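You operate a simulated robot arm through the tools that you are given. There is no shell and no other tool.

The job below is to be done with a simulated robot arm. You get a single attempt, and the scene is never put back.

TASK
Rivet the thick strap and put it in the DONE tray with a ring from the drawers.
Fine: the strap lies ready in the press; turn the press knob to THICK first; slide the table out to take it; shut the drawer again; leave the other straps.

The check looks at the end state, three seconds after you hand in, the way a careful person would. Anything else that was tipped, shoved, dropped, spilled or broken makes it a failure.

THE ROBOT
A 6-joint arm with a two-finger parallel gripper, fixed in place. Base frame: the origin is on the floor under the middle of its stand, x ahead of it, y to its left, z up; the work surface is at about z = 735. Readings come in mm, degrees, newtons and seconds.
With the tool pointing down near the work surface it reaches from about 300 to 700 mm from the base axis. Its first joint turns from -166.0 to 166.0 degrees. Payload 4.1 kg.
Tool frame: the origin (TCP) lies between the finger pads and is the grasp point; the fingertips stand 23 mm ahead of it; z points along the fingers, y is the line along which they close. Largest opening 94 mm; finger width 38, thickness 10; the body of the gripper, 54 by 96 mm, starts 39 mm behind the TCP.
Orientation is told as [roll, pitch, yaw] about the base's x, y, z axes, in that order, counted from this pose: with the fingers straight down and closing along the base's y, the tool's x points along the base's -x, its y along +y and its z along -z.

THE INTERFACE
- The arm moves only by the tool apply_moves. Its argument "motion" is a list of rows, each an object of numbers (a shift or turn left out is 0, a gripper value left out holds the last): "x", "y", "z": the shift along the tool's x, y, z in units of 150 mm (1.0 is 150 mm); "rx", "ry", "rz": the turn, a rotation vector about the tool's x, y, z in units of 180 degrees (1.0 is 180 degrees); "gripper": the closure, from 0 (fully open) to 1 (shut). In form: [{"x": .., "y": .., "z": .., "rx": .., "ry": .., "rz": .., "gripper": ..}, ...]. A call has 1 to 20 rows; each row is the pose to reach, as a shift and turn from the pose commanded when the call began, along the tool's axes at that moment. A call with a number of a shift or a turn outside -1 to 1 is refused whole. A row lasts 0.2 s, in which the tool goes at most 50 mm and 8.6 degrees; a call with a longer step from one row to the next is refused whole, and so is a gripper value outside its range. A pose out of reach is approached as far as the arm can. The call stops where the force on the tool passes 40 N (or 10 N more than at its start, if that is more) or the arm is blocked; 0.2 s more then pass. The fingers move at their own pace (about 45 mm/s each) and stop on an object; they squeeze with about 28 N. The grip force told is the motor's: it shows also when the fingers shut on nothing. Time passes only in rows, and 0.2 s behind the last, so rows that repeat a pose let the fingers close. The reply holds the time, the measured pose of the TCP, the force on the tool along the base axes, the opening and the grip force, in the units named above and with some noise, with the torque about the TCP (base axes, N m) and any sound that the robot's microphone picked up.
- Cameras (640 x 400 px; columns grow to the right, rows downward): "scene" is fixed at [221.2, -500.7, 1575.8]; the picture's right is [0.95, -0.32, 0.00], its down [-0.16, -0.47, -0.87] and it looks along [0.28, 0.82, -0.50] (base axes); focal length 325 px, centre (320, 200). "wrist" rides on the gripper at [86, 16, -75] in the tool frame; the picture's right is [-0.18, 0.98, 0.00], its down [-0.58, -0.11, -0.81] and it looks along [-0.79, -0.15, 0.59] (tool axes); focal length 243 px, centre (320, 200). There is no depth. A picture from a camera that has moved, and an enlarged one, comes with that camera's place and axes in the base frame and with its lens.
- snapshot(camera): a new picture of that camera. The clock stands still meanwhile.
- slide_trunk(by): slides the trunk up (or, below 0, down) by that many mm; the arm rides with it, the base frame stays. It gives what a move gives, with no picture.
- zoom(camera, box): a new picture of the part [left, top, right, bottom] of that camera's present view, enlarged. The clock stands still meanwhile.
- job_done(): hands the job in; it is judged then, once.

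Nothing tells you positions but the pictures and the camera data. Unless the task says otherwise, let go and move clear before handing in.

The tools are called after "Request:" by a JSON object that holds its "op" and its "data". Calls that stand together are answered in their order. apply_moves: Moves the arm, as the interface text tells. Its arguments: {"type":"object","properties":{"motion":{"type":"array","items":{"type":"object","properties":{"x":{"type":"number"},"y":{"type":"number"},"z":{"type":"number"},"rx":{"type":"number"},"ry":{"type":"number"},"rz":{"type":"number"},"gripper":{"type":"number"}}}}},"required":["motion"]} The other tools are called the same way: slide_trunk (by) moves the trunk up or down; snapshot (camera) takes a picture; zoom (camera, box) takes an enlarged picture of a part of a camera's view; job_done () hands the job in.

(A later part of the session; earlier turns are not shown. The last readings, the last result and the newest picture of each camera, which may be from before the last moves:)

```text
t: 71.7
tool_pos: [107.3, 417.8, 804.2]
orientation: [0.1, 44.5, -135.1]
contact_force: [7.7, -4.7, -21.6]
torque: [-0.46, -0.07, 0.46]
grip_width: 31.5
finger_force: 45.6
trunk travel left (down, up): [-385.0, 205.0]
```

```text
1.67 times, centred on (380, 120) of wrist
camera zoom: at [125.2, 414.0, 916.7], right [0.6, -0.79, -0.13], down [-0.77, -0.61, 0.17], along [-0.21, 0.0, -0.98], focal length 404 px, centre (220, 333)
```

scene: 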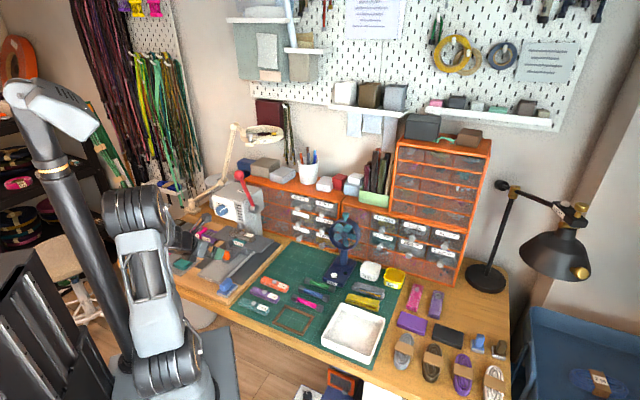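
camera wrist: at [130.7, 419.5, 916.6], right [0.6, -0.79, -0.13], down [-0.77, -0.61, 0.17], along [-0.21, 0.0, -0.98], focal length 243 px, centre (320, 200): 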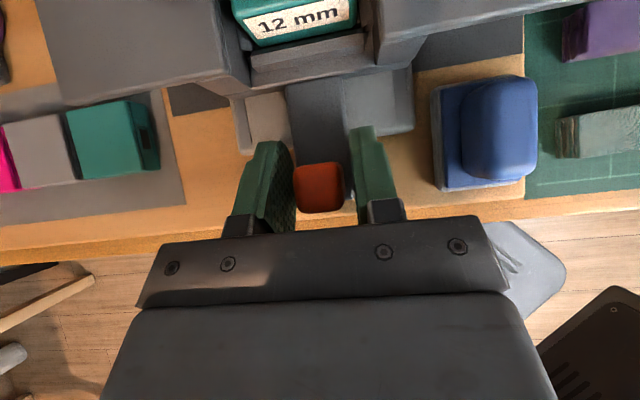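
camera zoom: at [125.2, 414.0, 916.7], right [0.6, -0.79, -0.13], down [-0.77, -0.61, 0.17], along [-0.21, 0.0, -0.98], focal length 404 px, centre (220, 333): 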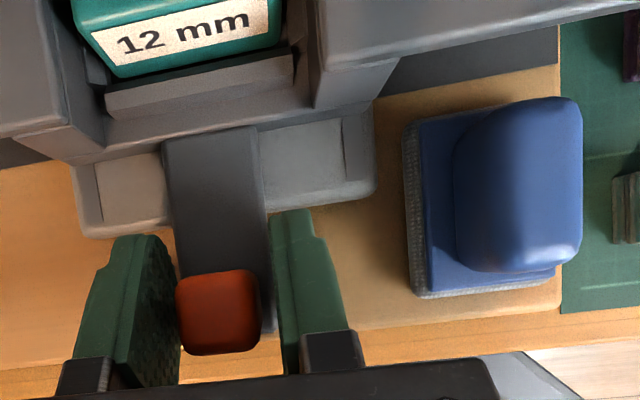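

The table is 130 mm out with the strap in the open and no contact with the stamp. I'll release the handle, retreat along the tool axis and raise the trunk.

Request:
{"op": "apply_moves", "data": {"motion": [{"gripper": 0.5}, {"gripper": 0.5}, {"gripper": 0.5}, {"gripper": 0.5, "z": -0.1}, {"gripper": 0.5, "z": -0.25}, {"gripper": 0.5, "z": -0.4}, {"gripper": 0.5, "z": -0.4}]}}

Request:
{"op": "slide_trunk", "data": {"by": 140}}

Request:
{"op": "snapshot", "data": {"camera": "wrist"}}

Request:
{"op": "snapshot", "data": {"camera": "scene"}}

```text
t: 73.3
tool_pos: [76.2, 391.1, 845.8]
orientation: [-0.1, 44.6, -135.2]
contact_force: [0.6, -0.2, 1.0]
torque: [0.01, 0.01, -0.02]
grip_width: 46.9
finger_force: 0.3
trunk travel left (down, up): [-385.0, 205.0]
```

```text
t: 75.0
tool_pos: [75.0, 392.3, 985.7]
orientation: [-0.2, 44.7, -135.1]
contact_force: [-0.7, -0.1, -0.3]
torque: [-0.01, -0.01, -0.01]
grip_width: 47.1
finger_force: 0.1
trunk travel left (down, up): [-525.0, 65.0]
```

```text
taken
camera wrist: at [94.3, 387.0, 1098.9], right [0.6, -0.79, -0.13], down [-0.77, -0.61, 0.17], along [-0.21, 0.0, -0.98], focal length 243 px, centre (320, 200)
```

wrist: 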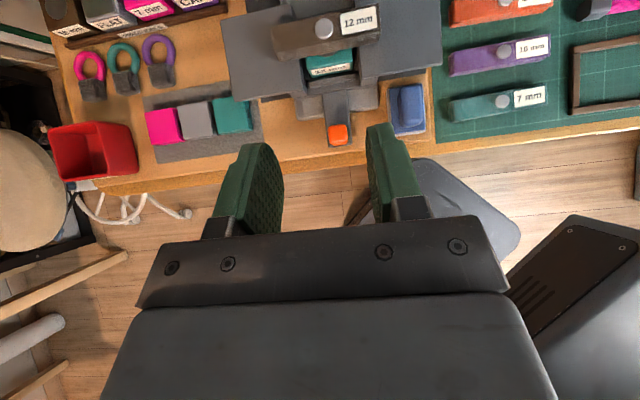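

```text
taken
```

scene: 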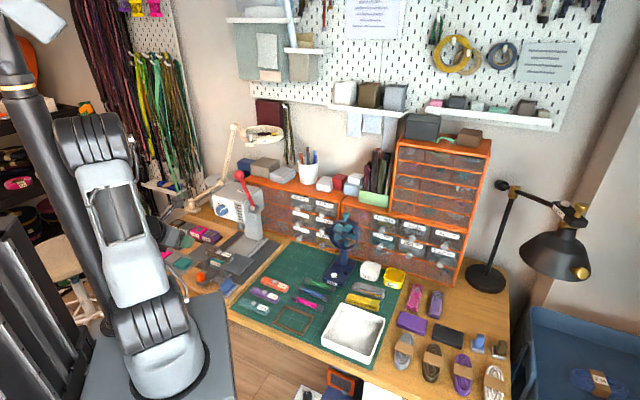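

The strap and table are clearly visible from above. I'll zoom in to measure the strap's position and angle.

Request:
{"op": "zoom", "data": {"camera": "wrist", "box": [210, 0, 450, 150]}}

```text
2.67 times, centred on (330, 75) of wrist
camera zoom: at [94.3, 387.0, 1098.9], right [0.6, -0.79, -0.13], down [-0.77, -0.61, 0.17], along [-0.21, 0.0, -0.98], focal length 647 px, centre (293, 533)
```

zoom: 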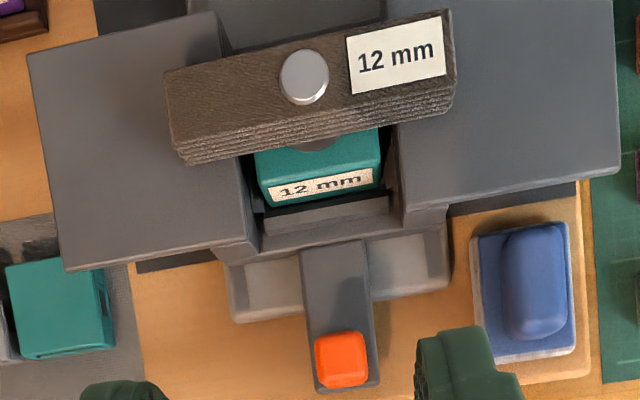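

The strap is aligned with the bench: about 102 × 23 mm, centred near (s -218, depth 464), with its top near z 845. I'll turn the tool straight down with the fingers closing across the strap's width.

Request:
{"op": "apply_moves", "data": {"motion": [{"ry": -0.045}, {"ry": -0.09}, {"ry": -0.135}, {"ry": -0.18}, {"ry": -0.225}, {"ry": -0.2518}, {"ry": -0.2518}]}}

Request:
{"op": "apply_moves", "data": {"motion": [{"rz": 0.0455}, {"rz": 0.091}, {"rz": 0.1365}, {"rz": 0.182}, {"rz": 0.2275}, {"rz": 0.273}, {"rz": 0.3185}, {"rz": 0.364}, {"rz": 0.4095}, {"rz": 0.455}, {"rz": 0.5}, {"rz": 0.5}]}}

Request:
{"op": "snapshot", "data": {"camera": "wrist"}}

```text
t: 76.6
tool_pos: [75.8, 391.0, 987.0]
orientation: [-0.1, -0.8, -135.2]
contact_force: [0.5, 0.5, -0.1]
torque: [0.01, 0.0, 0.01]
grip_width: 46.8
finger_force: 0.1
trunk travel left (down, up): [-525.0, 65.0]
```

```text
t: 79.2
tool_pos: [75.0, 392.4, 985.5]
orientation: [0.7, 0.0, 134.7]
contact_force: [0.4, 0.1, 1.0]
torque: [0.01, 0.05, -0.02]
grip_width: 46.9
finger_force: 0.0
trunk travel left (down, up): [-525.0, 65.0]
```

```text
taken
camera wrist: at [126.1, 319.9, 1059.5], right [-0.83, -0.56, 0.01], down [-0.32, 0.5, 0.81], along [-0.46, 0.66, -0.59], focal length 243 px, centre (320, 200)
```

wrist: 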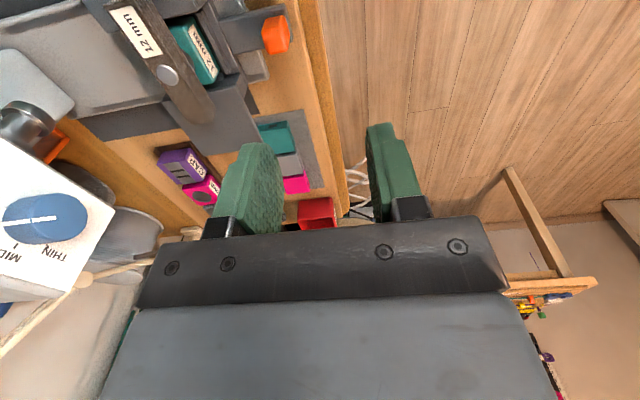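

Tool is straight down, fingers closing along the bench depth. I'll move over the strap at a safe height.

Request:
{"op": "apply_moves", "data": {"motion": [{"y": -0.3, "x": 0.02}, {"y": -0.6, "x": 0.043}, {"y": -0.8, "x": 0.043}, {"y": -0.89, "x": 0.043}, {"y": -0.89, "x": 0.043}]}}

Request:
{"op": "snapshot", "data": {"camera": "wrist"}}

Request:
{"op": "zoom", "data": {"camera": "scene", "box": [160, 150, 300, 290]}}

```text
t: 80.4
tool_pos: [176.3, 482.5, 984.2]
orientation: [0.7, -0.1, 134.8]
contact_force: [-0.4, 0.1, -0.3]
torque: [-0.02, 0.03, -0.02]
grip_width: 47.1
finger_force: 0.0
trunk travel left (down, up): [-525.0, 65.0]
```

```text
taken
camera wrist: at [226.7, 410.3, 1057.1], right [-0.83, -0.56, 0.01], down [-0.33, 0.49, 0.81], along [-0.46, 0.66, -0.59], focal length 243 px, centre (320, 200)
```

wrist: 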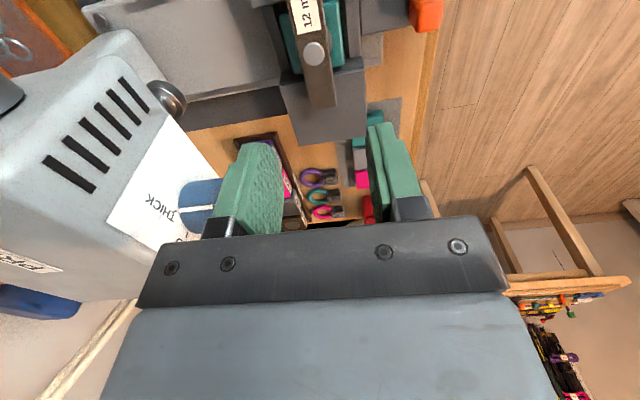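

```text
2.86 times, centred on (230, 220) of scene
camera zoom: at [221.2, -500.7, 1575.8], right [0.95, -0.32, 0.0], down [-0.16, -0.47, -0.87], along [0.28, 0.82, -0.5], focal length 928 px, centre (577, 143)
```

zoom: 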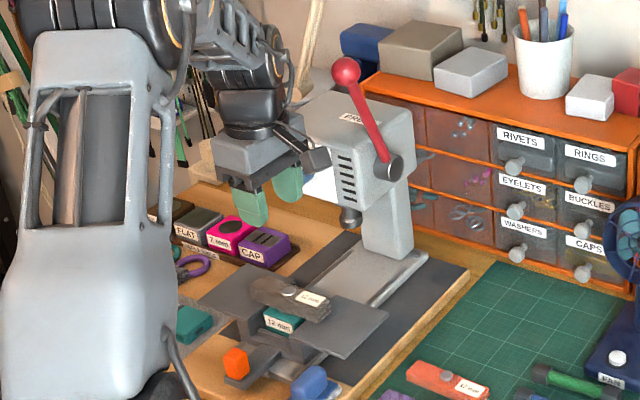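

Over the strap (within 2 mm). I'll descend in two stages with the fingers 47 mm apart.

Request:
{"op": "apply_moves", "data": {"motion": [{"z": 0.2}, {"z": 0.4}, {"z": 0.6}, {"z": 0.7}, {"z": 0.7}]}}

Request:
{"op": "snapshot", "data": {"camera": "wrist"}}

Request:
{"op": "zoom", "data": {"camera": "scene", "box": [190, 200, 290, 290]}}

```text
t: 81.6
tool_pos: [173.9, 481.8, 876.3]
orientation: [0.8, 0.0, 134.9]
contact_force: [-0.6, 0.2, -0.3]
torque: [0.02, -0.01, -0.01]
grip_width: 46.8
finger_force: 0.1
trunk travel left (down, up): [-525.0, 65.0]
```

```text
taken
camera wrist: at [224.6, 410.1, 950.9], right [-0.83, -0.56, 0.01], down [-0.33, 0.49, 0.81], along [-0.46, 0.66, -0.59], focal length 243 px, centre (320, 200)
```

wrist: 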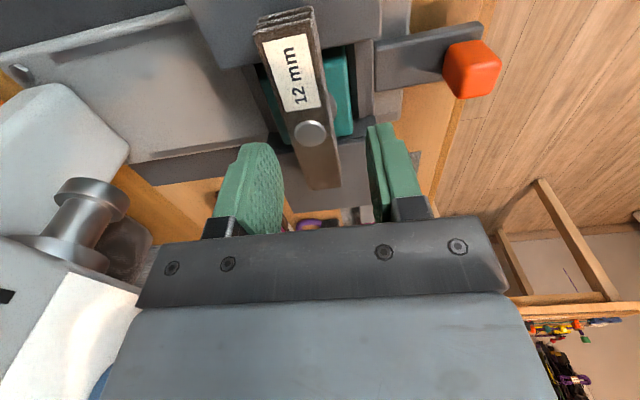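

```text
4.44 times, centred on (240, 245) of scene
camera zoom: at [221.2, -500.7, 1575.8], right [0.95, -0.32, 0.0], down [-0.16, -0.47, -0.87], along [0.28, 0.82, -0.5], focal length 1444 px, centre (676, 0)
```

zoom: 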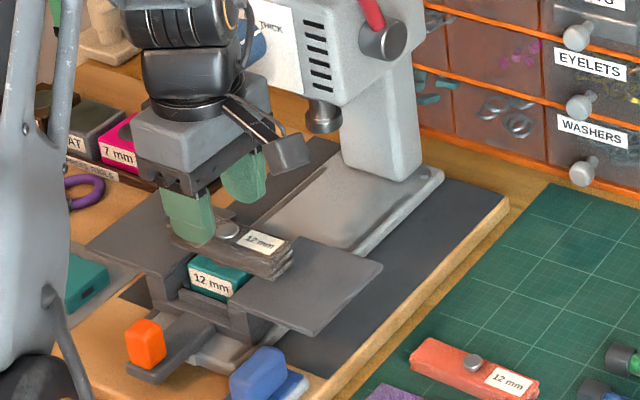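

Well aligned; a 3 mm correction in depth, then down to the strap and close.

Request:
{"op": "apply_moves", "data": {"motion": [{"y": -0.02, "z": 0.05}, {"y": -0.02, "z": 0.1}, {"y": -0.02, "z": 0.15}, {"y": -0.02, "z": 0.15}]}}

Request:
{"op": "snapshot", "data": {"camera": "wrist"}}

Request:
{"op": "zoom", "data": {"camera": "scene", "box": [200, 225, 270, 285]}}

```text
t: 82.6
tool_pos: [177.3, 482.5, 855.9]
orientation: [0.7, -0.1, 135.0]
contact_force: [0.0, 0.3, 0.3]
torque: [0.0, 0.02, 0.02]
grip_width: 46.9
finger_force: 0.1
trunk travel left (down, up): [-525.0, 65.0]
```

```text
taken
camera wrist: at [227.6, 410.7, 929.7], right [-0.83, -0.56, 0.01], down [-0.33, 0.49, 0.81], along [-0.46, 0.66, -0.59], focal length 243 px, centre (320, 200)
```

wrist: 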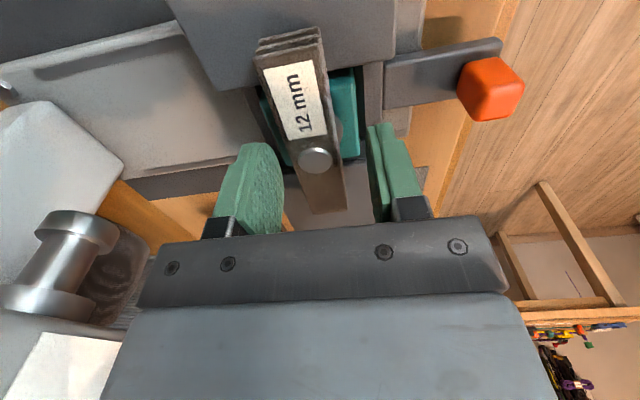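

```text
6.67 times, centred on (235, 255) of scene
camera zoom: at [221.2, -500.7, 1575.8], right [0.95, -0.32, 0.0], down [-0.16, -0.47, -0.87], along [0.28, 0.82, -0.5], focal length 2166 px, centre (887, -167)
```

zoom: 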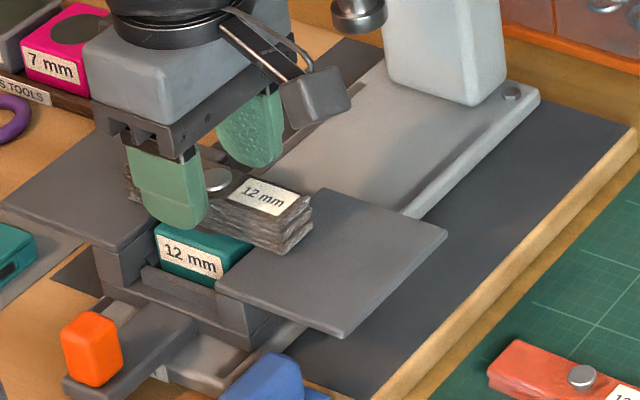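

Fingers straddle the strap. I'll ease down a little more for a deeper grip, watching the force.

Request:
{"op": "apply_moves", "data": {"motion": [{"z": 0.014}, {"z": 0.027}, {"z": 0.027}]}}

Request:
{"op": "zoom", "data": {"camera": "scene", "box": [200, 225, 270, 285]}}

```text
t: 83.4
tool_pos: [176.2, 483.2, 853.1]
orientation: [0.7, -0.2, 134.9]
contact_force: [-1.0, -0.5, -0.2]
torque: [0.02, -0.01, 0.03]
grip_width: 47.2
finger_force: 0.0
trunk travel left (down, up): [-525.0, 65.0]
```

```text
6.67 times, centred on (235, 255) of scene
camera zoom: at [221.2, -500.7, 1575.8], right [0.95, -0.32, 0.0], down [-0.16, -0.47, -0.87], along [0.28, 0.82, -0.5], focal length 2166 px, centre (887, -167)
```

zoom: 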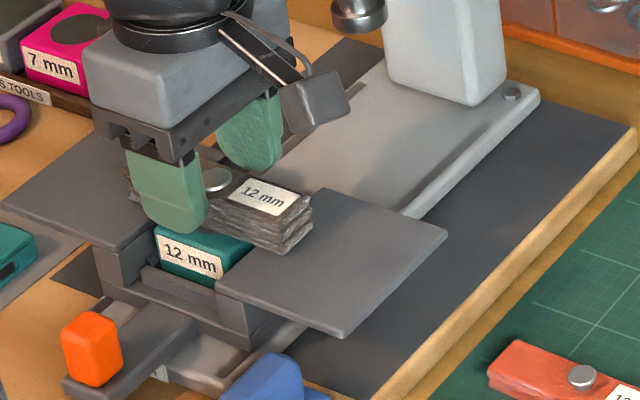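

Request:
{"op": "apply_moves", "data": {"motion": [{"z": 0.014}, {"z": 0.027}, {"z": 0.04}, {"z": 0.04}]}}

Request:
{"op": "zoom", "data": {"camera": "scene", "box": [205, 235, 255, 275]}}

```text
t: 84.4
tool_pos: [177.6, 483.4, 845.1]
orientation: [0.7, -0.1, 134.9]
contact_force: [0.2, 0.6, -0.9]
torque: [-0.03, -0.02, 0.0]
grip_width: 47.1
finger_force: 0.0
trunk travel left (down, up): [-525.0, 65.0]
```

```text
10.00 times, centred on (230, 255) of scene
camera zoom: at [221.2, -500.7, 1575.8], right [0.95, -0.32, 0.0], down [-0.16, -0.47, -0.87], along [0.28, 0.82, -0.5], focal length 3249 px, centre (1220, -350)
```

zoom: 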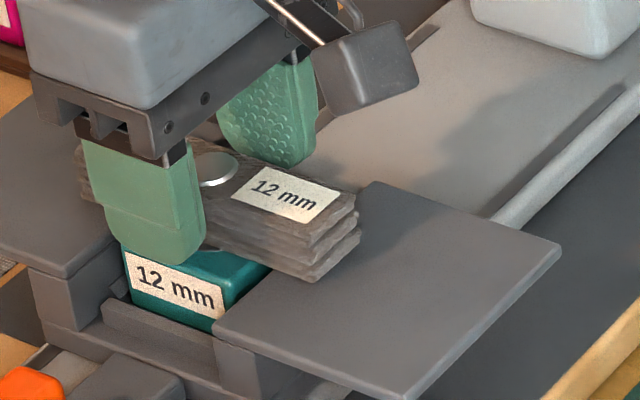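

Fingertips are beside the strap without touching anything. I'll close gently on it.

Request:
{"op": "apply_moves", "data": {"motion": [{"gripper": 0.6}, {"gripper": 0.68}, {"gripper": 0.74}, {"gripper": 0.8}, {"gripper": 1}, {"gripper": 1}]}}

Request:
{"op": "zoom", "data": {"camera": "scene", "box": [205, 235, 255, 275]}}

Request:
{"op": "snapshot", "data": {"camera": "wrist"}}

```text
t: 85.8
tool_pos: [178.3, 481.6, 846.2]
orientation: [0.7, 0.0, 134.9]
contact_force: [-0.5, 0.5, 0.6]
torque: [0.04, 0.01, 0.03]
grip_width: 24.8
finger_force: 28.0
trunk travel left (down, up): [-525.0, 65.0]
```

```text
10.00 times, centred on (230, 255) of scene
camera zoom: at [221.2, -500.7, 1575.8], right [0.95, -0.32, 0.0], down [-0.16, -0.47, -0.87], along [0.28, 0.82, -0.5], focal length 3249 px, centre (1220, -350)
```

zoom: 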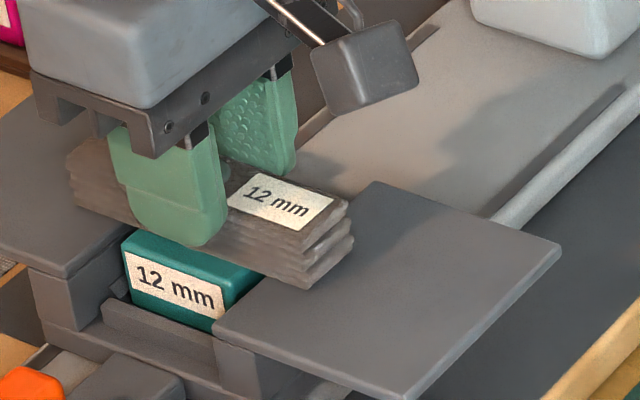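

```text
taken
camera wrist: at [227.2, 410.7, 920.9], right [-0.83, -0.56, 0.01], down [-0.33, 0.49, 0.81], along [-0.46, 0.66, -0.59], focal length 243 px, centre (320, 200)
```

wrist: 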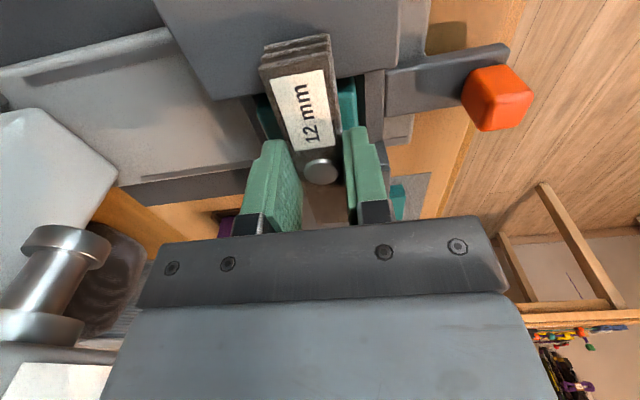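

The strap is gripped at 24.8 mm. I'll lift gently and check that only the strap comes up.

Request:
{"op": "apply_moves", "data": {"motion": [{"z": -0.03}, {"z": -0.08}, {"z": -0.18}, {"z": -0.3}, {"z": -0.45}, {"z": -0.6}, {"z": -0.6}]}}

Request:
{"op": "snapshot", "data": {"camera": "wrist"}}

Request:
{"op": "zoom", "data": {"camera": "scene", "box": [190, 200, 290, 290]}}

```text
t: 87.4
tool_pos: [176.9, 482.9, 937.7]
orientation: [0.6, -0.2, 134.8]
contact_force: [0.4, 0.2, -0.8]
torque: [0.0, 0.03, 0.02]
grip_width: 24.7
finger_force: 28.1
trunk travel left (down, up): [-525.0, 65.0]
```

```text
taken
camera wrist: at [227.9, 410.4, 1011.6], right [-0.83, -0.56, 0.01], down [-0.33, 0.49, 0.81], along [-0.46, 0.66, -0.59], focal length 243 px, centre (320, 200)
```

wrist: 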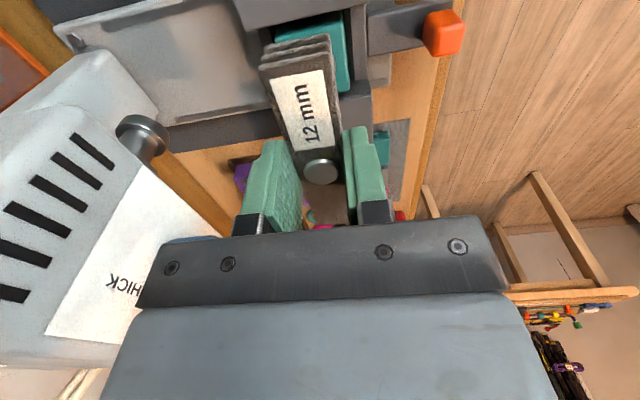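

```text
4.44 times, centred on (240, 245) of scene
camera zoom: at [221.2, -500.7, 1575.8], right [0.95, -0.32, 0.0], down [-0.16, -0.47, -0.87], along [0.28, 0.82, -0.5], focal length 1444 px, centre (676, 0)
```

zoom: 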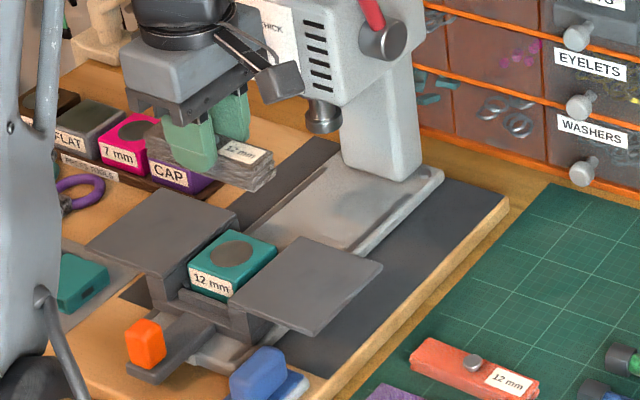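

Only the strap came up; the die stayed put. I'll raise a little and carry it across to the DONE tray, centred near (s 317, depth 420).

Request:
{"op": "apply_moves", "data": {"motion": [{"z": -0.15}, {"z": -0.3}, {"z": -0.3, "x": 0.2}, {"z": -0.3, "x": 0.45}, {"z": -0.3, "x": 0.7}, {"z": -0.3, "x": 1.0}, {"z": -0.3, "x": 1.0}]}}

Request:
{"op": "apply_moves", "data": {"motion": [{"x": 0.2}, {"x": 0.45}, {"x": 0.7}, {"x": 1.0}, {"x": 1.0}]}}

Request:
{"op": "apply_moves", "data": {"motion": [{"x": 0.2}, {"x": 0.45}, {"x": 0.7, "y": 0.1}, {"x": 1.0, "y": 0.2}, {"x": 1.0, "y": 0.2}]}}

Request:
{"op": "snapshot", "data": {"camera": "wrist"}}

Request:
{"op": "snapshot", "data": {"camera": "scene"}}

```text
t: 89.0
tool_pos: [285.7, 376.8, 981.9]
orientation: [0.8, -0.1, 134.8]
contact_force: [0.1, 0.3, -0.2]
torque: [-0.01, -0.01, 0.02]
grip_width: 24.6
finger_force: 28.1
trunk travel left (down, up): [-525.0, 65.0]
```

```text
t: 90.2
tool_pos: [390.9, 270.1, 982.6]
orientation: [0.7, 0.0, 134.9]
contact_force: [1.1, -0.4, -0.1]
torque: [0.0, 0.01, -0.03]
grip_width: 24.6
finger_force: 28.1
trunk travel left (down, up): [-525.0, 65.0]
```

```text
t: 91.4
tool_pos: [472.5, 148.2, 981.8]
orientation: [0.6, 0.0, 134.9]
contact_force: [0.1, -0.9, -1.5]
torque: [-0.01, -0.07, 0.0]
grip_width: 24.9
finger_force: 28.4
trunk travel left (down, up): [-525.0, 65.0]
```

```text
taken
camera wrist: at [522.9, 76.5, 1055.3], right [-0.83, -0.56, 0.01], down [-0.33, 0.49, 0.81], along [-0.46, 0.66, -0.59], focal length 243 px, centre (320, 200)
```

wrist: 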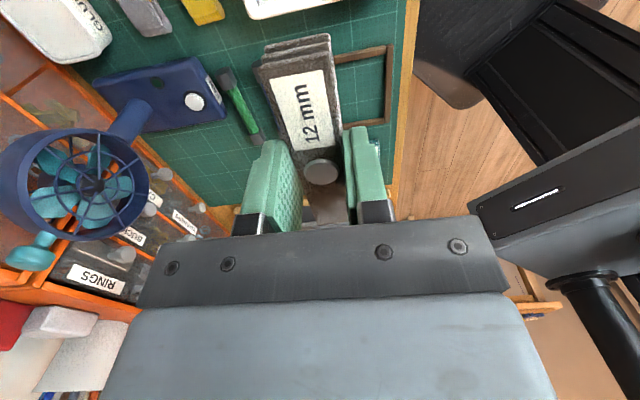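

```text
taken
```

scene: 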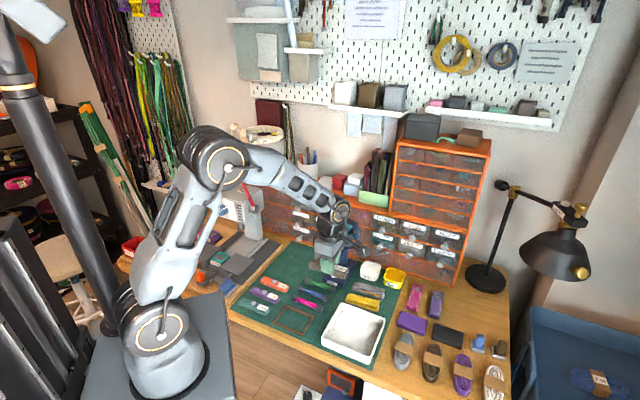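

The strap is over the mat, nearing the tray. I'll continue to above the tray and look.

Request:
{"op": "apply_moves", "data": {"motion": [{"x": 0.2}, {"x": 0.45, "y": 0.02}, {"x": 0.587, "y": 0.027}, {"x": 0.587, "y": 0.027}]}}

Request:
{"op": "apply_moves", "data": {"motion": [{"z": 0.2}, {"z": 0.45}, {"z": 0.7}, {"z": 0.8}, {"z": 0.8}]}}

Request:
{"op": "snapshot", "data": {"camera": "wrist"}}

Request:
{"op": "zoom", "data": {"camera": "scene", "box": [280, 220, 440, 370]}}

```text
t: 92.4
tool_pos: [533.6, 82.8, 980.2]
orientation: [0.7, -0.1, 134.8]
contact_force: [-0.2, -0.7, -0.6]
torque: [0.01, 0.0, -0.01]
grip_width: 24.8
finger_force: 28.5
trunk travel left (down, up): [-525.0, 65.0]
```

```text
t: 93.6
tool_pos: [531.5, 77.6, 861.3]
orientation: [0.8, -0.1, 134.9]
contact_force: [0.7, 0.2, -0.3]
torque: [0.01, 0.0, -0.01]
grip_width: 25.1
finger_force: 28.1
trunk travel left (down, up): [-525.0, 65.0]
```

```text
taken
camera wrist: at [582.1, 5.4, 934.8], right [-0.83, -0.56, 0.01], down [-0.33, 0.49, 0.81], along [-0.46, 0.66, -0.59], focal length 243 px, centre (320, 200)
```

wrist: 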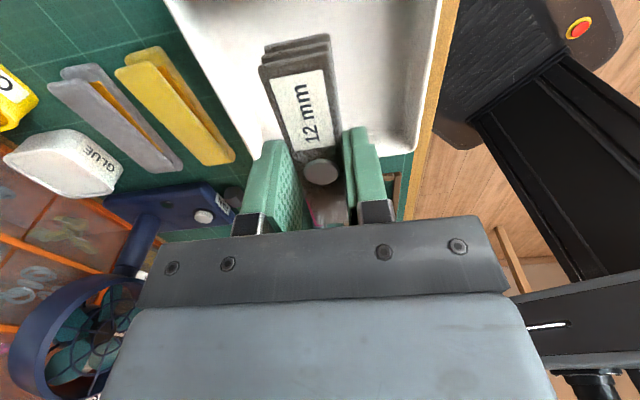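

```text
2.67 times, centred on (360, 295) of scene
camera zoom: at [221.2, -500.7, 1575.8], right [0.95, -0.32, 0.0], down [-0.16, -0.47, -0.87], along [0.28, 0.82, -0.5], focal length 866 px, centre (213, -53)
```

zoom: 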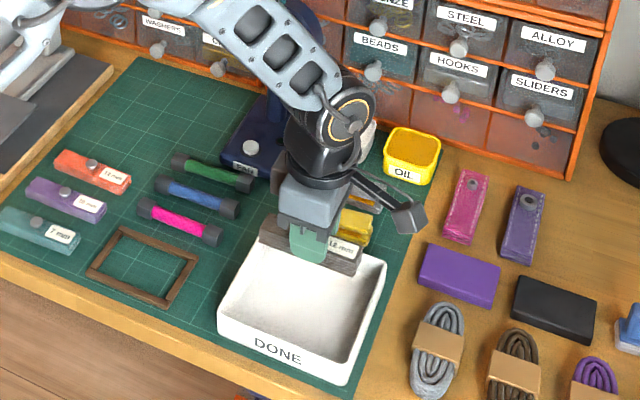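

The strap is centred over the tray and fits inside its walls. I'll lower it in, slowly at the end.

Request:
{"op": "apply_moves", "data": {"motion": [{"z": 0.15}, {"z": 0.3}, {"z": 0.42}, {"z": 0.5}, {"z": 0.5}]}}

Request:
{"op": "zoom", "data": {"camera": "scene", "box": [310, 265, 420, 365]}}

Request:
{"op": "snapshot", "data": {"camera": "wrist"}}

```text
t: 94.8
tool_pos: [534.5, 78.3, 786.3]
orientation: [0.7, -0.1, 134.9]
contact_force: [0.4, 0.1, -0.1]
torque: [0.03, -0.01, 0.0]
grip_width: 24.6
finger_force: 28.0
trunk travel left (down, up): [-525.0, 65.0]
```

```text
4.00 times, centred on (365, 315) of scene
camera zoom: at [221.2, -500.7, 1575.8], right [0.95, -0.32, 0.0], down [-0.16, -0.47, -0.87], along [0.28, 0.82, -0.5], focal length 1300 px, centre (140, -260)
```

zoom: 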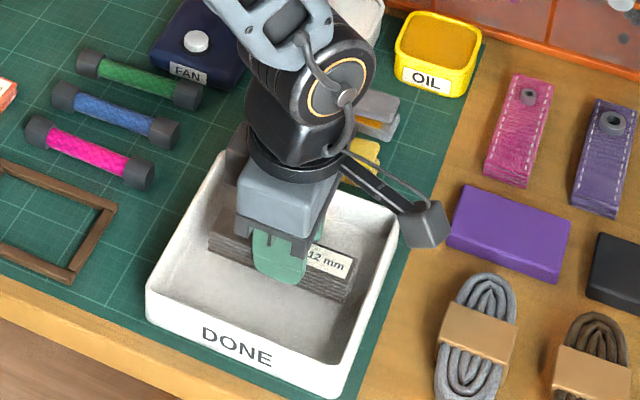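

```text
taken
camera wrist: at [584.4, 6.2, 860.3], right [-0.83, -0.56, 0.01], down [-0.33, 0.49, 0.81], along [-0.46, 0.66, -0.59], focal length 243 px, centre (320, 200)
```

wrist: 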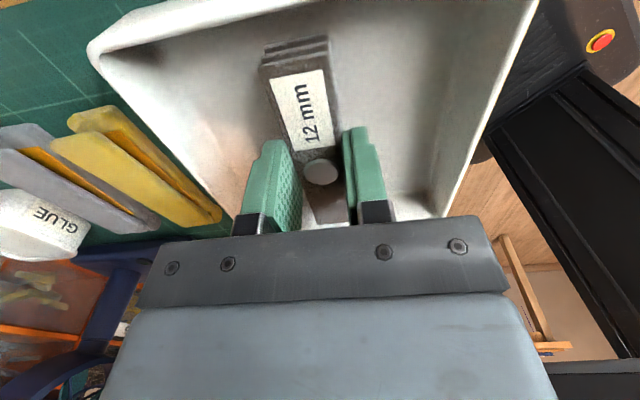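

Inside the tray. Lowering the last bit in small steps.

Request:
{"op": "apply_moves", "data": {"motion": [{"z": 0.02}, {"z": 0.04}, {"z": 0.06}, {"z": 0.06}]}}

Request:
{"op": "apply_moves", "data": {"motion": [{"z": 0.013}, {"z": 0.026}, {"z": 0.026}]}}

```text
t: 95.8
tool_pos: [532.3, 77.2, 777.1]
orientation: [0.7, -0.1, 134.9]
contact_force: [0.4, -0.4, -0.4]
torque: [0.02, 0.04, 0.01]
grip_width: 24.7
finger_force: 28.1
trunk travel left (down, up): [-525.0, 65.0]
```

```text
t: 96.6
tool_pos: [531.6, 77.4, 773.7]
orientation: [0.6, -0.1, 135.1]
contact_force: [0.0, -1.3, 6.6]
torque: [0.07, 0.03, 0.0]
grip_width: 24.6
finger_force: 28.1
trunk travel left (down, up): [-525.0, 65.0]
```

The strap has touched the tray floor (6.6 N). I'll open the fingers and lift straight up.

Request:
{"op": "apply_moves", "data": {"motion": [{"gripper": 0.65}, {"gripper": 0.5}, {"gripper": 0.5}, {"gripper": 0.5, "z": -0.1}, {"gripper": 0.5, "z": -0.3}, {"gripper": 0.5, "z": -0.6}, {"gripper": 0.5, "z": -0.9}, {"gripper": 0.5, "z": -0.9}]}}

Request:
{"op": "snapshot", "data": {"camera": "wrist"}}

Request:
{"op": "zoom", "data": {"camera": "scene", "box": [310, 265, 420, 365]}}

```text
t: 98.4
tool_pos: [533.1, 77.2, 908.0]
orientation: [0.8, -0.1, 134.9]
contact_force: [1.0, 0.0, -0.2]
torque: [0.0, 0.02, -0.01]
grip_width: 47.0
finger_force: 0.1
trunk travel left (down, up): [-525.0, 65.0]
```

```text
taken
camera wrist: at [584.1, 5.1, 981.3], right [-0.83, -0.56, 0.01], down [-0.33, 0.49, 0.81], along [-0.46, 0.66, -0.59], focal length 243 px, centre (320, 200)
```

wrist: 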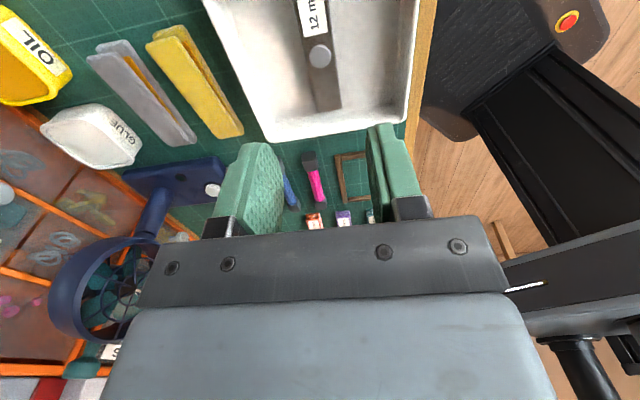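

```text
4.00 times, centred on (365, 315) of scene
camera zoom: at [221.2, -500.7, 1575.8], right [0.95, -0.32, 0.0], down [-0.16, -0.47, -0.87], along [0.28, 0.82, -0.5], focal length 1300 px, centre (140, -260)
```

zoom: 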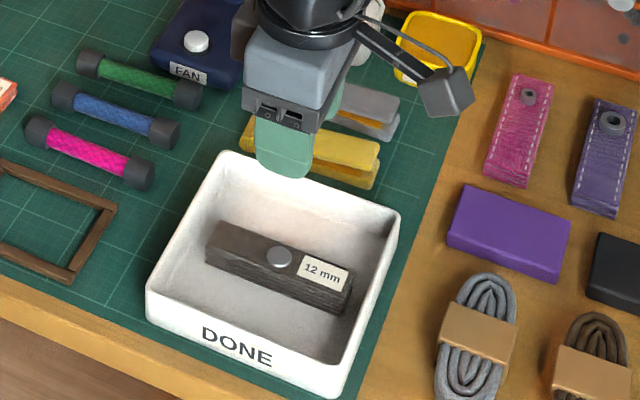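

The riveted strap lies flat in the DONE tray. Next is the ring: I'll raise, move left in front of the RINGS drawer, and look at the knob and the fan's clearance.

Request:
{"op": "apply_moves", "data": {"motion": [{"z": -0.3}, {"z": -0.6, "x": -0.1}, {"z": -0.6, "x": -0.4}, {"z": -0.6, "x": -0.7}, {"z": -0.6, "x": -1.0}, {"z": -0.6, "x": -1.0}]}}

Request:
{"op": "apply_moves", "data": {"motion": [{"x": -0.3}, {"x": -0.6}, {"x": -0.75}, {"x": -0.75}]}}

Request:
{"op": "apply_moves", "data": {"motion": [{"rz": -0.0455}, {"rz": -0.091}, {"rz": -0.1365}, {"rz": -0.182}, {"rz": -0.2275}, {"rz": -0.273}, {"rz": -0.3185}, {"rz": -0.364}, {"rz": -0.4095}, {"rz": -0.455}, {"rz": -0.5}, {"rz": -0.5}]}}

Request:
{"op": "snapshot", "data": {"camera": "wrist"}}

```text
t: 99.8
tool_pos: [429.0, 185.0, 998.4]
orientation: [0.7, -0.1, 134.9]
contact_force: [0.3, 1.1, -0.1]
torque: [0.01, -0.02, -0.04]
grip_width: 47.0
finger_force: 0.1
trunk travel left (down, up): [-525.0, 65.0]
```

```text
t: 100.8
tool_pos: [347.6, 263.7, 999.3]
orientation: [0.7, -0.1, 134.9]
contact_force: [-0.3, -0.2, 0.1]
torque: [0.0, -0.02, 0.01]
grip_width: 46.9
finger_force: 0.0
trunk travel left (down, up): [-525.0, 65.0]
```

```text
t: 103.4
tool_pos: [316.6, 290.4, 992.5]
orientation: [2.0, -0.5, -136.3]
contact_force: [-0.9, 0.8, 0.5]
torque: [-0.03, -0.01, 0.01]
grip_width: 46.9
finger_force: 0.0
out of reach, approached as far as the arm can: row 10, 11, 12
trunk travel left (down, up): [-525.0, 65.0]
```

```text
taken
camera wrist: at [389.8, 341.4, 1066.4], right [0.54, -0.84, 0.03], down [-0.51, -0.3, 0.81], along [-0.67, -0.46, -0.59], focal length 243 px, centre (320, 200)
```

wrist: 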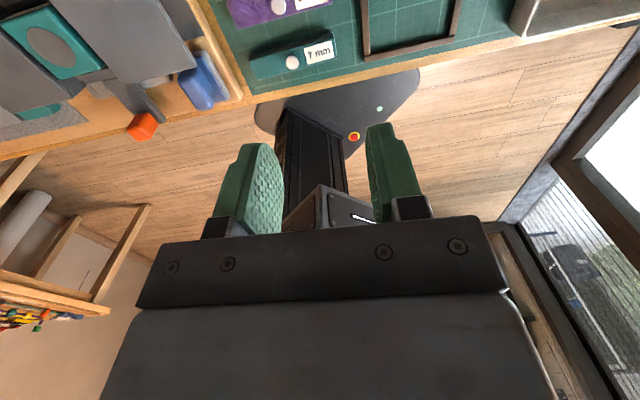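

The wrist roll is at its limit here with the camera facing that way. I'll try pitching up to horizontal from this pose and see what the arm can reach.

Request:
{"op": "apply_moves", "data": {"motion": [{"ry": 0.045}, {"ry": 0.09}, {"ry": 0.135}, {"ry": 0.18}, {"ry": 0.225}, {"ry": 0.27}, {"ry": 0.27}]}}

Request:
{"op": "snapshot", "data": {"camera": "wrist"}}

```text
t: 105.0
tool_pos: [323.1, 276.5, 992.3]
orientation: [5.7, 39.7, -135.3]
contact_force: [0.4, 0.9, 0.2]
torque: [-0.03, -0.04, -0.07]
grip_width: 46.8
finger_force: 0.0
out of reach, approached as far as the arm can: row 1, 5, 6, 7
trunk travel left (down, up): [-525.0, 65.0]
```

```text
taken
camera wrist: at [342.4, 282.7, 1104.2], right [0.54, -0.84, -0.04], down [-0.81, -0.54, 0.24], along [-0.22, -0.1, -0.97], focal length 243 px, centre (320, 200)
```

wrist: 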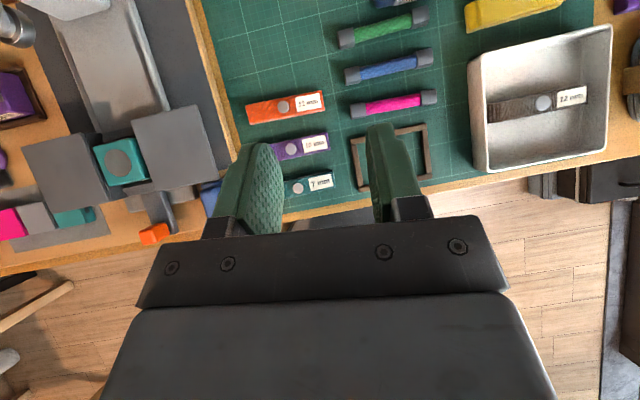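

That gives a nice overview but it's near the inner reach limit. I'll move forward and continue pitching.

Request:
{"op": "apply_moves", "data": {"motion": [{"z": 0.11, "x": 0.13}, {"z": 0.22, "x": 0.27}, {"z": 0.34, "x": 0.41}, {"z": 0.34, "x": 0.41}]}}

Request:
{"op": "apply_moves", "data": {"motion": [{"ry": 0.045}, {"ry": 0.09}, {"ry": 0.135}, {"ry": 0.18}, {"ry": 0.225}, {"ry": 0.27}, {"ry": 0.27}]}}

Request:
{"op": "snapshot", "data": {"camera": "wrist"}}

```text
t: 106.0
tool_pos: [383.6, 331.0, 991.4]
orientation: [5.9, 39.9, -134.7]
contact_force: [0.6, -0.4, -1.0]
torque: [0.04, 0.01, 0.0]
grip_width: 47.0
finger_force: 0.0
trunk travel left (down, up): [-525.0, 65.0]
```

```text
t: 107.6
tool_pos: [349.9, 358.1, 995.9]
orientation: [73.0, 85.2, -65.7]
contact_force: [-1.1, 0.6, -0.4]
torque: [-0.03, -0.01, -0.01]
grip_width: 46.8
finger_force: 0.0
out of reach, approached as far as the arm can: row 3, 4, 5, 6, 7
trunk travel left (down, up): [-525.0, 65.0]
```

```text
taken
camera wrist: at [300.5, 303.3, 1083.9], right [0.65, -0.75, -0.11], down [-0.66, -0.49, -0.57], along [0.37, 0.44, -0.82], focal length 243 px, centre (320, 200)
```

wrist: 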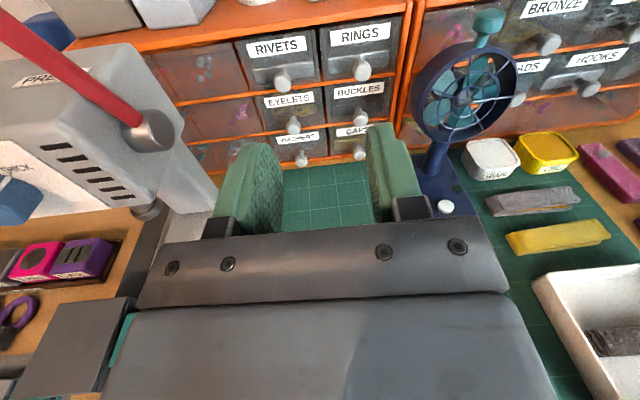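

This gives a good look at the RINGS drawer and the fan. I'll zoom in to measure both.

Request:
{"op": "zoom", "data": {"camera": "wrist", "box": [230, 0, 430, 170]}}

Request:
{"op": "zoom", "data": {"camera": "wrist", "box": [380, 0, 540, 220]}}

Request:
{"op": "zoom", "data": {"camera": "scene", "box": [280, 180, 380, 290]}}

```text
2.35 times, centred on (330, 85) of wrist
camera zoom: at [300.5, 303.3, 1083.9], right [0.65, -0.75, -0.11], down [-0.66, -0.49, -0.57], along [0.37, 0.44, -0.82], focal length 571 px, centre (296, 471)
```

zoom: 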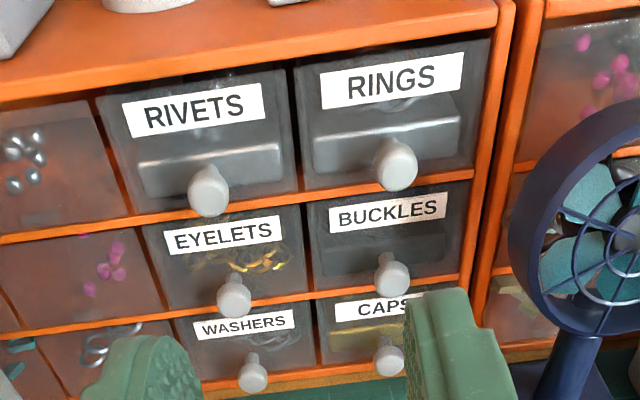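

```text
1.82 times, centred on (460, 110) of wrist
camera zoom: at [300.5, 303.3, 1083.9], right [0.65, -0.75, -0.11], down [-0.66, -0.49, -0.57], along [0.37, 0.44, -0.82], focal length 441 px, centre (66, 364)
```

zoom: 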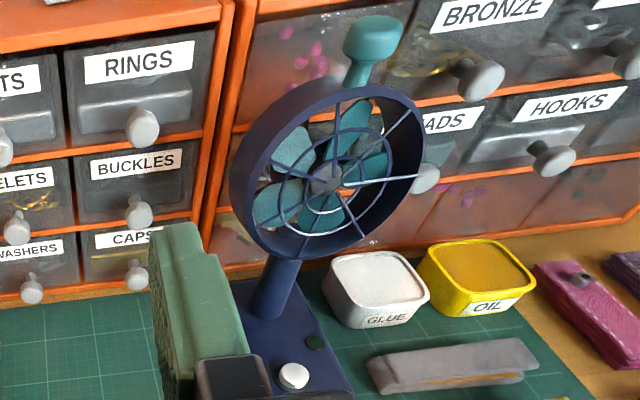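

```text
3.64 times, centred on (330, 235) of scene
camera zoom: at [221.2, -500.7, 1575.8], right [0.95, -0.32, 0.0], down [-0.16, -0.47, -0.87], along [0.28, 0.82, -0.5], focal length 1182 px, centre (284, 73)
```

zoom: 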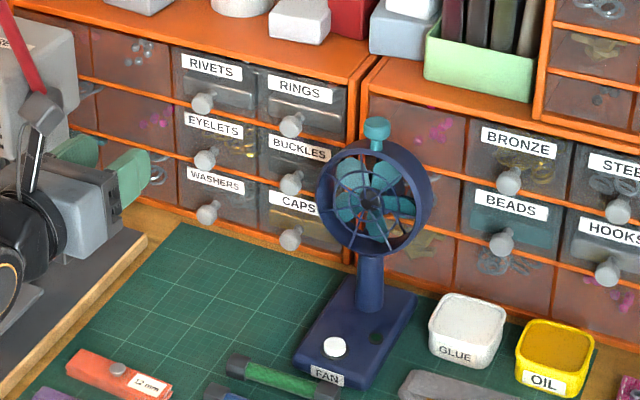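

Measured: the RINGS knob is at about (s 56, depth 733, z 918), and the fan ring's left edge is at s≈108, just right of the drawer. I'll roll back to the camera-low family and tilt the tool down, so I can approach the knob from above and keep clear of the fan.

Request:
{"op": "apply_moves", "data": {"motion": [{"rz": 0.045}, {"rz": 0.09}, {"rz": 0.135}, {"rz": 0.18}, {"rz": 0.225}, {"rz": 0.27}, {"rz": 0.315}, {"rz": 0.36}, {"rz": 0.405}, {"rz": 0.45}, {"rz": 0.495}, {"rz": 0.495}]}}

Request:
{"op": "apply_moves", "data": {"motion": [{"rz": 0.045}, {"rz": 0.09}, {"rz": 0.135}, {"rz": 0.18}, {"rz": 0.225}, {"rz": 0.27}, {"rz": 0.315}, {"rz": 0.36}, {"rz": 0.405}, {"rz": 0.45}, {"rz": 0.47}, {"rz": 0.47}]}}

```text
t: 110.2
tool_pos: [346.5, 356.1, 994.1]
orientation: [-88.5, 5.4, 131.5]
contact_force: [-0.7, 0.4, 0.3]
torque: [-0.05, 0.01, -0.01]
grip_width: 47.3
finger_force: 0.0
trunk travel left (down, up): [-525.0, 65.0]
```

```text
t: 112.8
tool_pos: [346.9, 358.1, 995.0]
orientation: [-82.3, -79.1, 123.6]
contact_force: [-0.1, 0.7, 0.1]
torque: [-0.03, 0.0, 0.02]
grip_width: 46.9
finger_force: 0.1
trunk travel left (down, up): [-525.0, 65.0]
```

I'm in the right family but tilted about 11° in roll and 4° in yaw. I'll straighten that, then tilt the tool 60° downward.

Request:
{"op": "apply_moves", "data": {"motion": [{"rz": 0.03, "rx": -0.011}, {"rz": 0.059, "rx": -0.0213}, {"rz": 0.059, "rx": -0.0213}]}}

Request:
{"op": "apply_moves", "data": {"motion": [{"ry": 0.045}, {"ry": 0.09}, {"ry": 0.135}, {"ry": 0.18}, {"ry": 0.225}, {"ry": 0.27}, {"ry": 0.315}, {"ry": 0.333}, {"ry": 0.333}]}}

Request:
{"op": "snapshot", "data": {"camera": "wrist"}}

```text
t: 113.6
tool_pos: [336.0, 366.2, 995.8]
orientation: [-72.2, -84.2, 115.4]
contact_force: [0.0, -0.3, -0.4]
torque: [0.01, 0.0, 0.02]
grip_width: 47.1
finger_force: 0.0
out of reach, approached as far as the arm can: row 1, 2, 3
trunk travel left (down, up): [-525.0, 65.0]
```

```text
t: 115.6
tool_pos: [335.8, 365.1, 995.3]
orientation: [-6.4, -28.3, 46.2]
contact_force: [0.1, 0.0, 0.3]
torque: [-0.01, 0.03, 0.0]
grip_width: 46.7
finger_force: 0.0
trunk travel left (down, up): [-525.0, 65.0]
```

```text
taken
camera wrist: at [241.7, 302.4, 1017.9], right [-0.56, 0.83, -0.01], down [0.1, 0.08, 0.99], along [0.82, 0.55, -0.13], focal length 243 px, centre (320, 200)
```

wrist: 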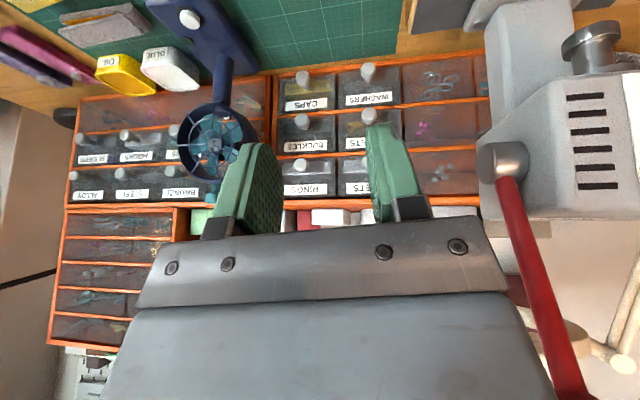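

Tilt is about right; I'll correct the small sideways lean and re-measure the knob from this new viewpoint.

Request:
{"op": "apply_moves", "data": {"motion": [{"rx": -0.016, "rz": 0.003}, {"rx": -0.0325, "rz": 0.006}, {"rx": -0.0325, "rz": 0.006}]}}

Request:
{"op": "snapshot", "data": {"camera": "wrist"}}

Request:
{"op": "zoom", "data": {"camera": "wrist", "box": [250, 40, 410, 230]}}

```text
t: 116.4
tool_pos: [336.2, 364.6, 995.5]
orientation: [0.2, -28.2, 45.2]
contact_force: [-0.4, 0.0, -0.4]
torque: [-0.04, 0.02, 0.0]
grip_width: 46.8
finger_force: 0.1
trunk travel left (down, up): [-525.0, 65.0]
```

```text
taken
camera wrist: at [245.1, 297.4, 1019.5], right [-0.58, 0.81, 0.09], down [0.17, 0.01, 0.99], along [0.79, 0.59, -0.15], focal length 243 px, centre (320, 200)
```

wrist: 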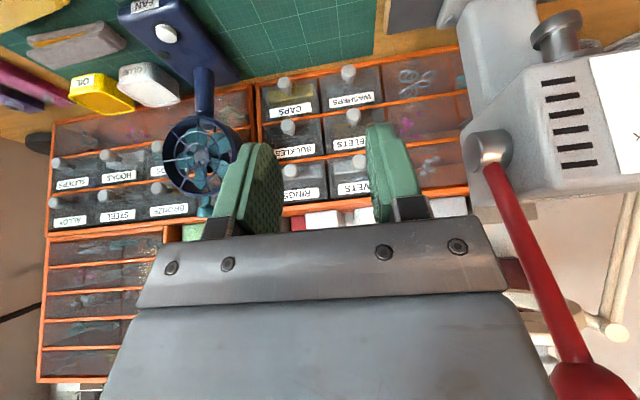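

```text
2.11 times, centred on (330, 135) of wrist
camera zoom: at [245.1, 297.4, 1019.5], right [-0.58, 0.81, 0.09], down [0.17, 0.01, 0.99], along [0.79, 0.59, -0.15], focal length 511 px, centre (299, 337)
```

zoom: 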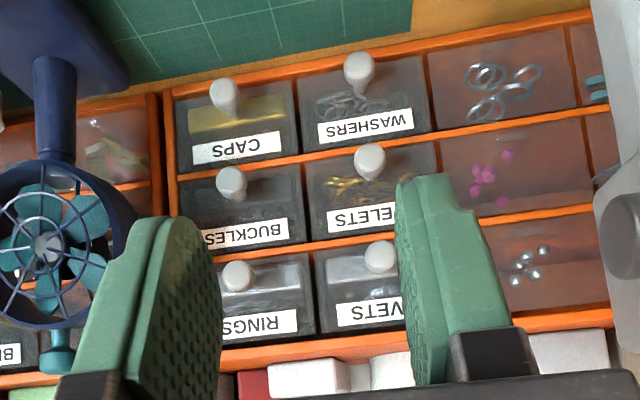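

From this side the knob projects to (s 54, depth 733, z 916), which matches. I'll move to a pre-grasp point in front of and above it, keeping clear of the fan.

Request:
{"op": "apply_moves", "data": {"motion": [{"y": -0.12, "z": 0.17, "x": -0.19}, {"y": -0.25, "z": 0.34, "x": -0.39}, {"y": -0.37, "z": 0.51, "x": -0.59}, {"y": -0.5, "z": 0.66, "x": -0.76}, {"y": -0.5, "z": 0.66, "x": -0.76}]}}

Request:
{"op": "snapshot", "data": {"camera": "wrist"}}

Request:
{"op": "zoom", "data": {"camera": "scene", "box": [270, 150, 400, 290]}}

```text
t: 117.6
tool_pos: [489.5, 420.8, 956.6]
orientation: [0.1, -28.1, 45.1]
contact_force: [-0.1, -0.8, 0.1]
torque: [0.02, 0.02, 0.0]
grip_width: 46.8
finger_force: 0.1
trunk travel left (down, up): [-525.0, 65.0]
```

```text
taken
camera wrist: at [399.7, 352.7, 981.3], right [-0.58, 0.81, 0.09], down [0.17, 0.01, 0.99], along [0.79, 0.59, -0.15], focal length 243 px, centre (320, 200)
```

wrist: 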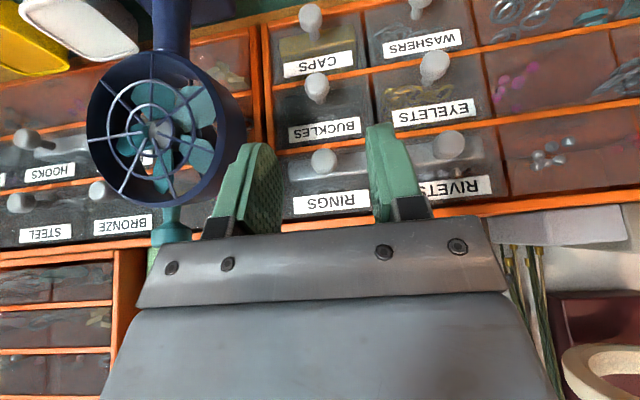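

```text
2.86 times, centred on (335, 220) of scene
camera zoom: at [221.2, -500.7, 1575.8], right [0.95, -0.32, 0.0], down [-0.16, -0.47, -0.87], along [0.28, 0.82, -0.5], focal length 928 px, centre (277, 143)
```

zoom: 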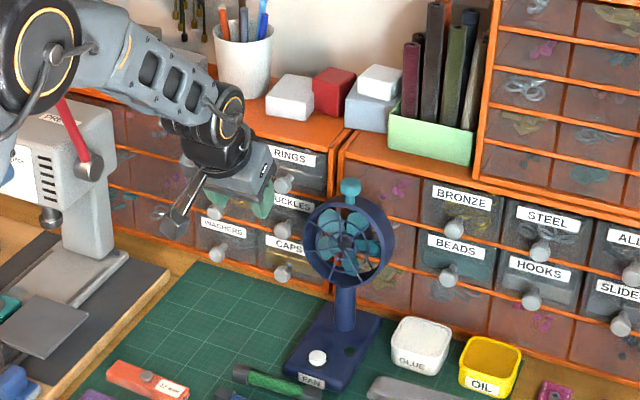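

Request:
{"op": "apply_moves", "data": {"motion": [{"y": -0.03, "z": 0.12, "x": -0.09}, {"y": -0.047, "z": 0.22, "x": -0.16}, {"y": -0.047, "z": 0.32, "x": -0.235}, {"y": -0.047, "z": 0.32, "x": -0.235}]}}

Request:
{"op": "snapshot", "data": {"camera": "wrist"}}

Request:
{"op": "zoom", "data": {"camera": "scene", "box": [290, 180, 370, 260]}}

```text
t: 118.6
tool_pos: [535.1, 451.5, 934.8]
orientation: [0.1, -28.2, 45.0]
contact_force: [0.8, -0.7, 0.1]
torque: [0.0, 0.01, -0.01]
grip_width: 47.1
finger_force: 0.0
trunk travel left (down, up): [-525.0, 65.0]
```

```text
taken
camera wrist: at [445.0, 383.4, 958.7], right [-0.58, 0.81, 0.09], down [0.17, 0.01, 0.99], along [0.8, 0.59, -0.15], focal length 243 px, centre (320, 200)
```

wrist: 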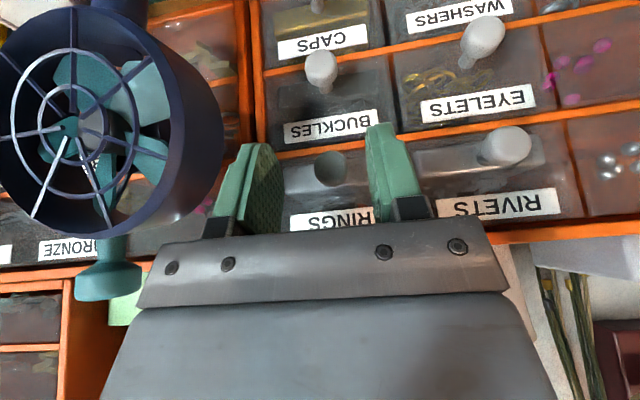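

```text
5.00 times, centred on (330, 220) of scene
camera zoom: at [221.2, -500.7, 1575.8], right [0.95, -0.32, 0.0], down [-0.16, -0.47, -0.87], along [0.28, 0.82, -0.5], focal length 1625 px, centre (270, 100)
```

zoom: 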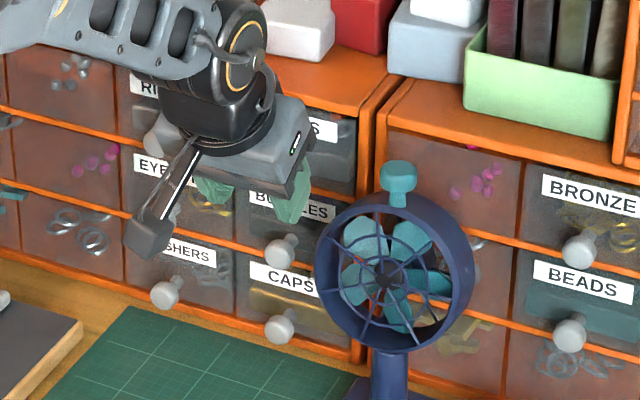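

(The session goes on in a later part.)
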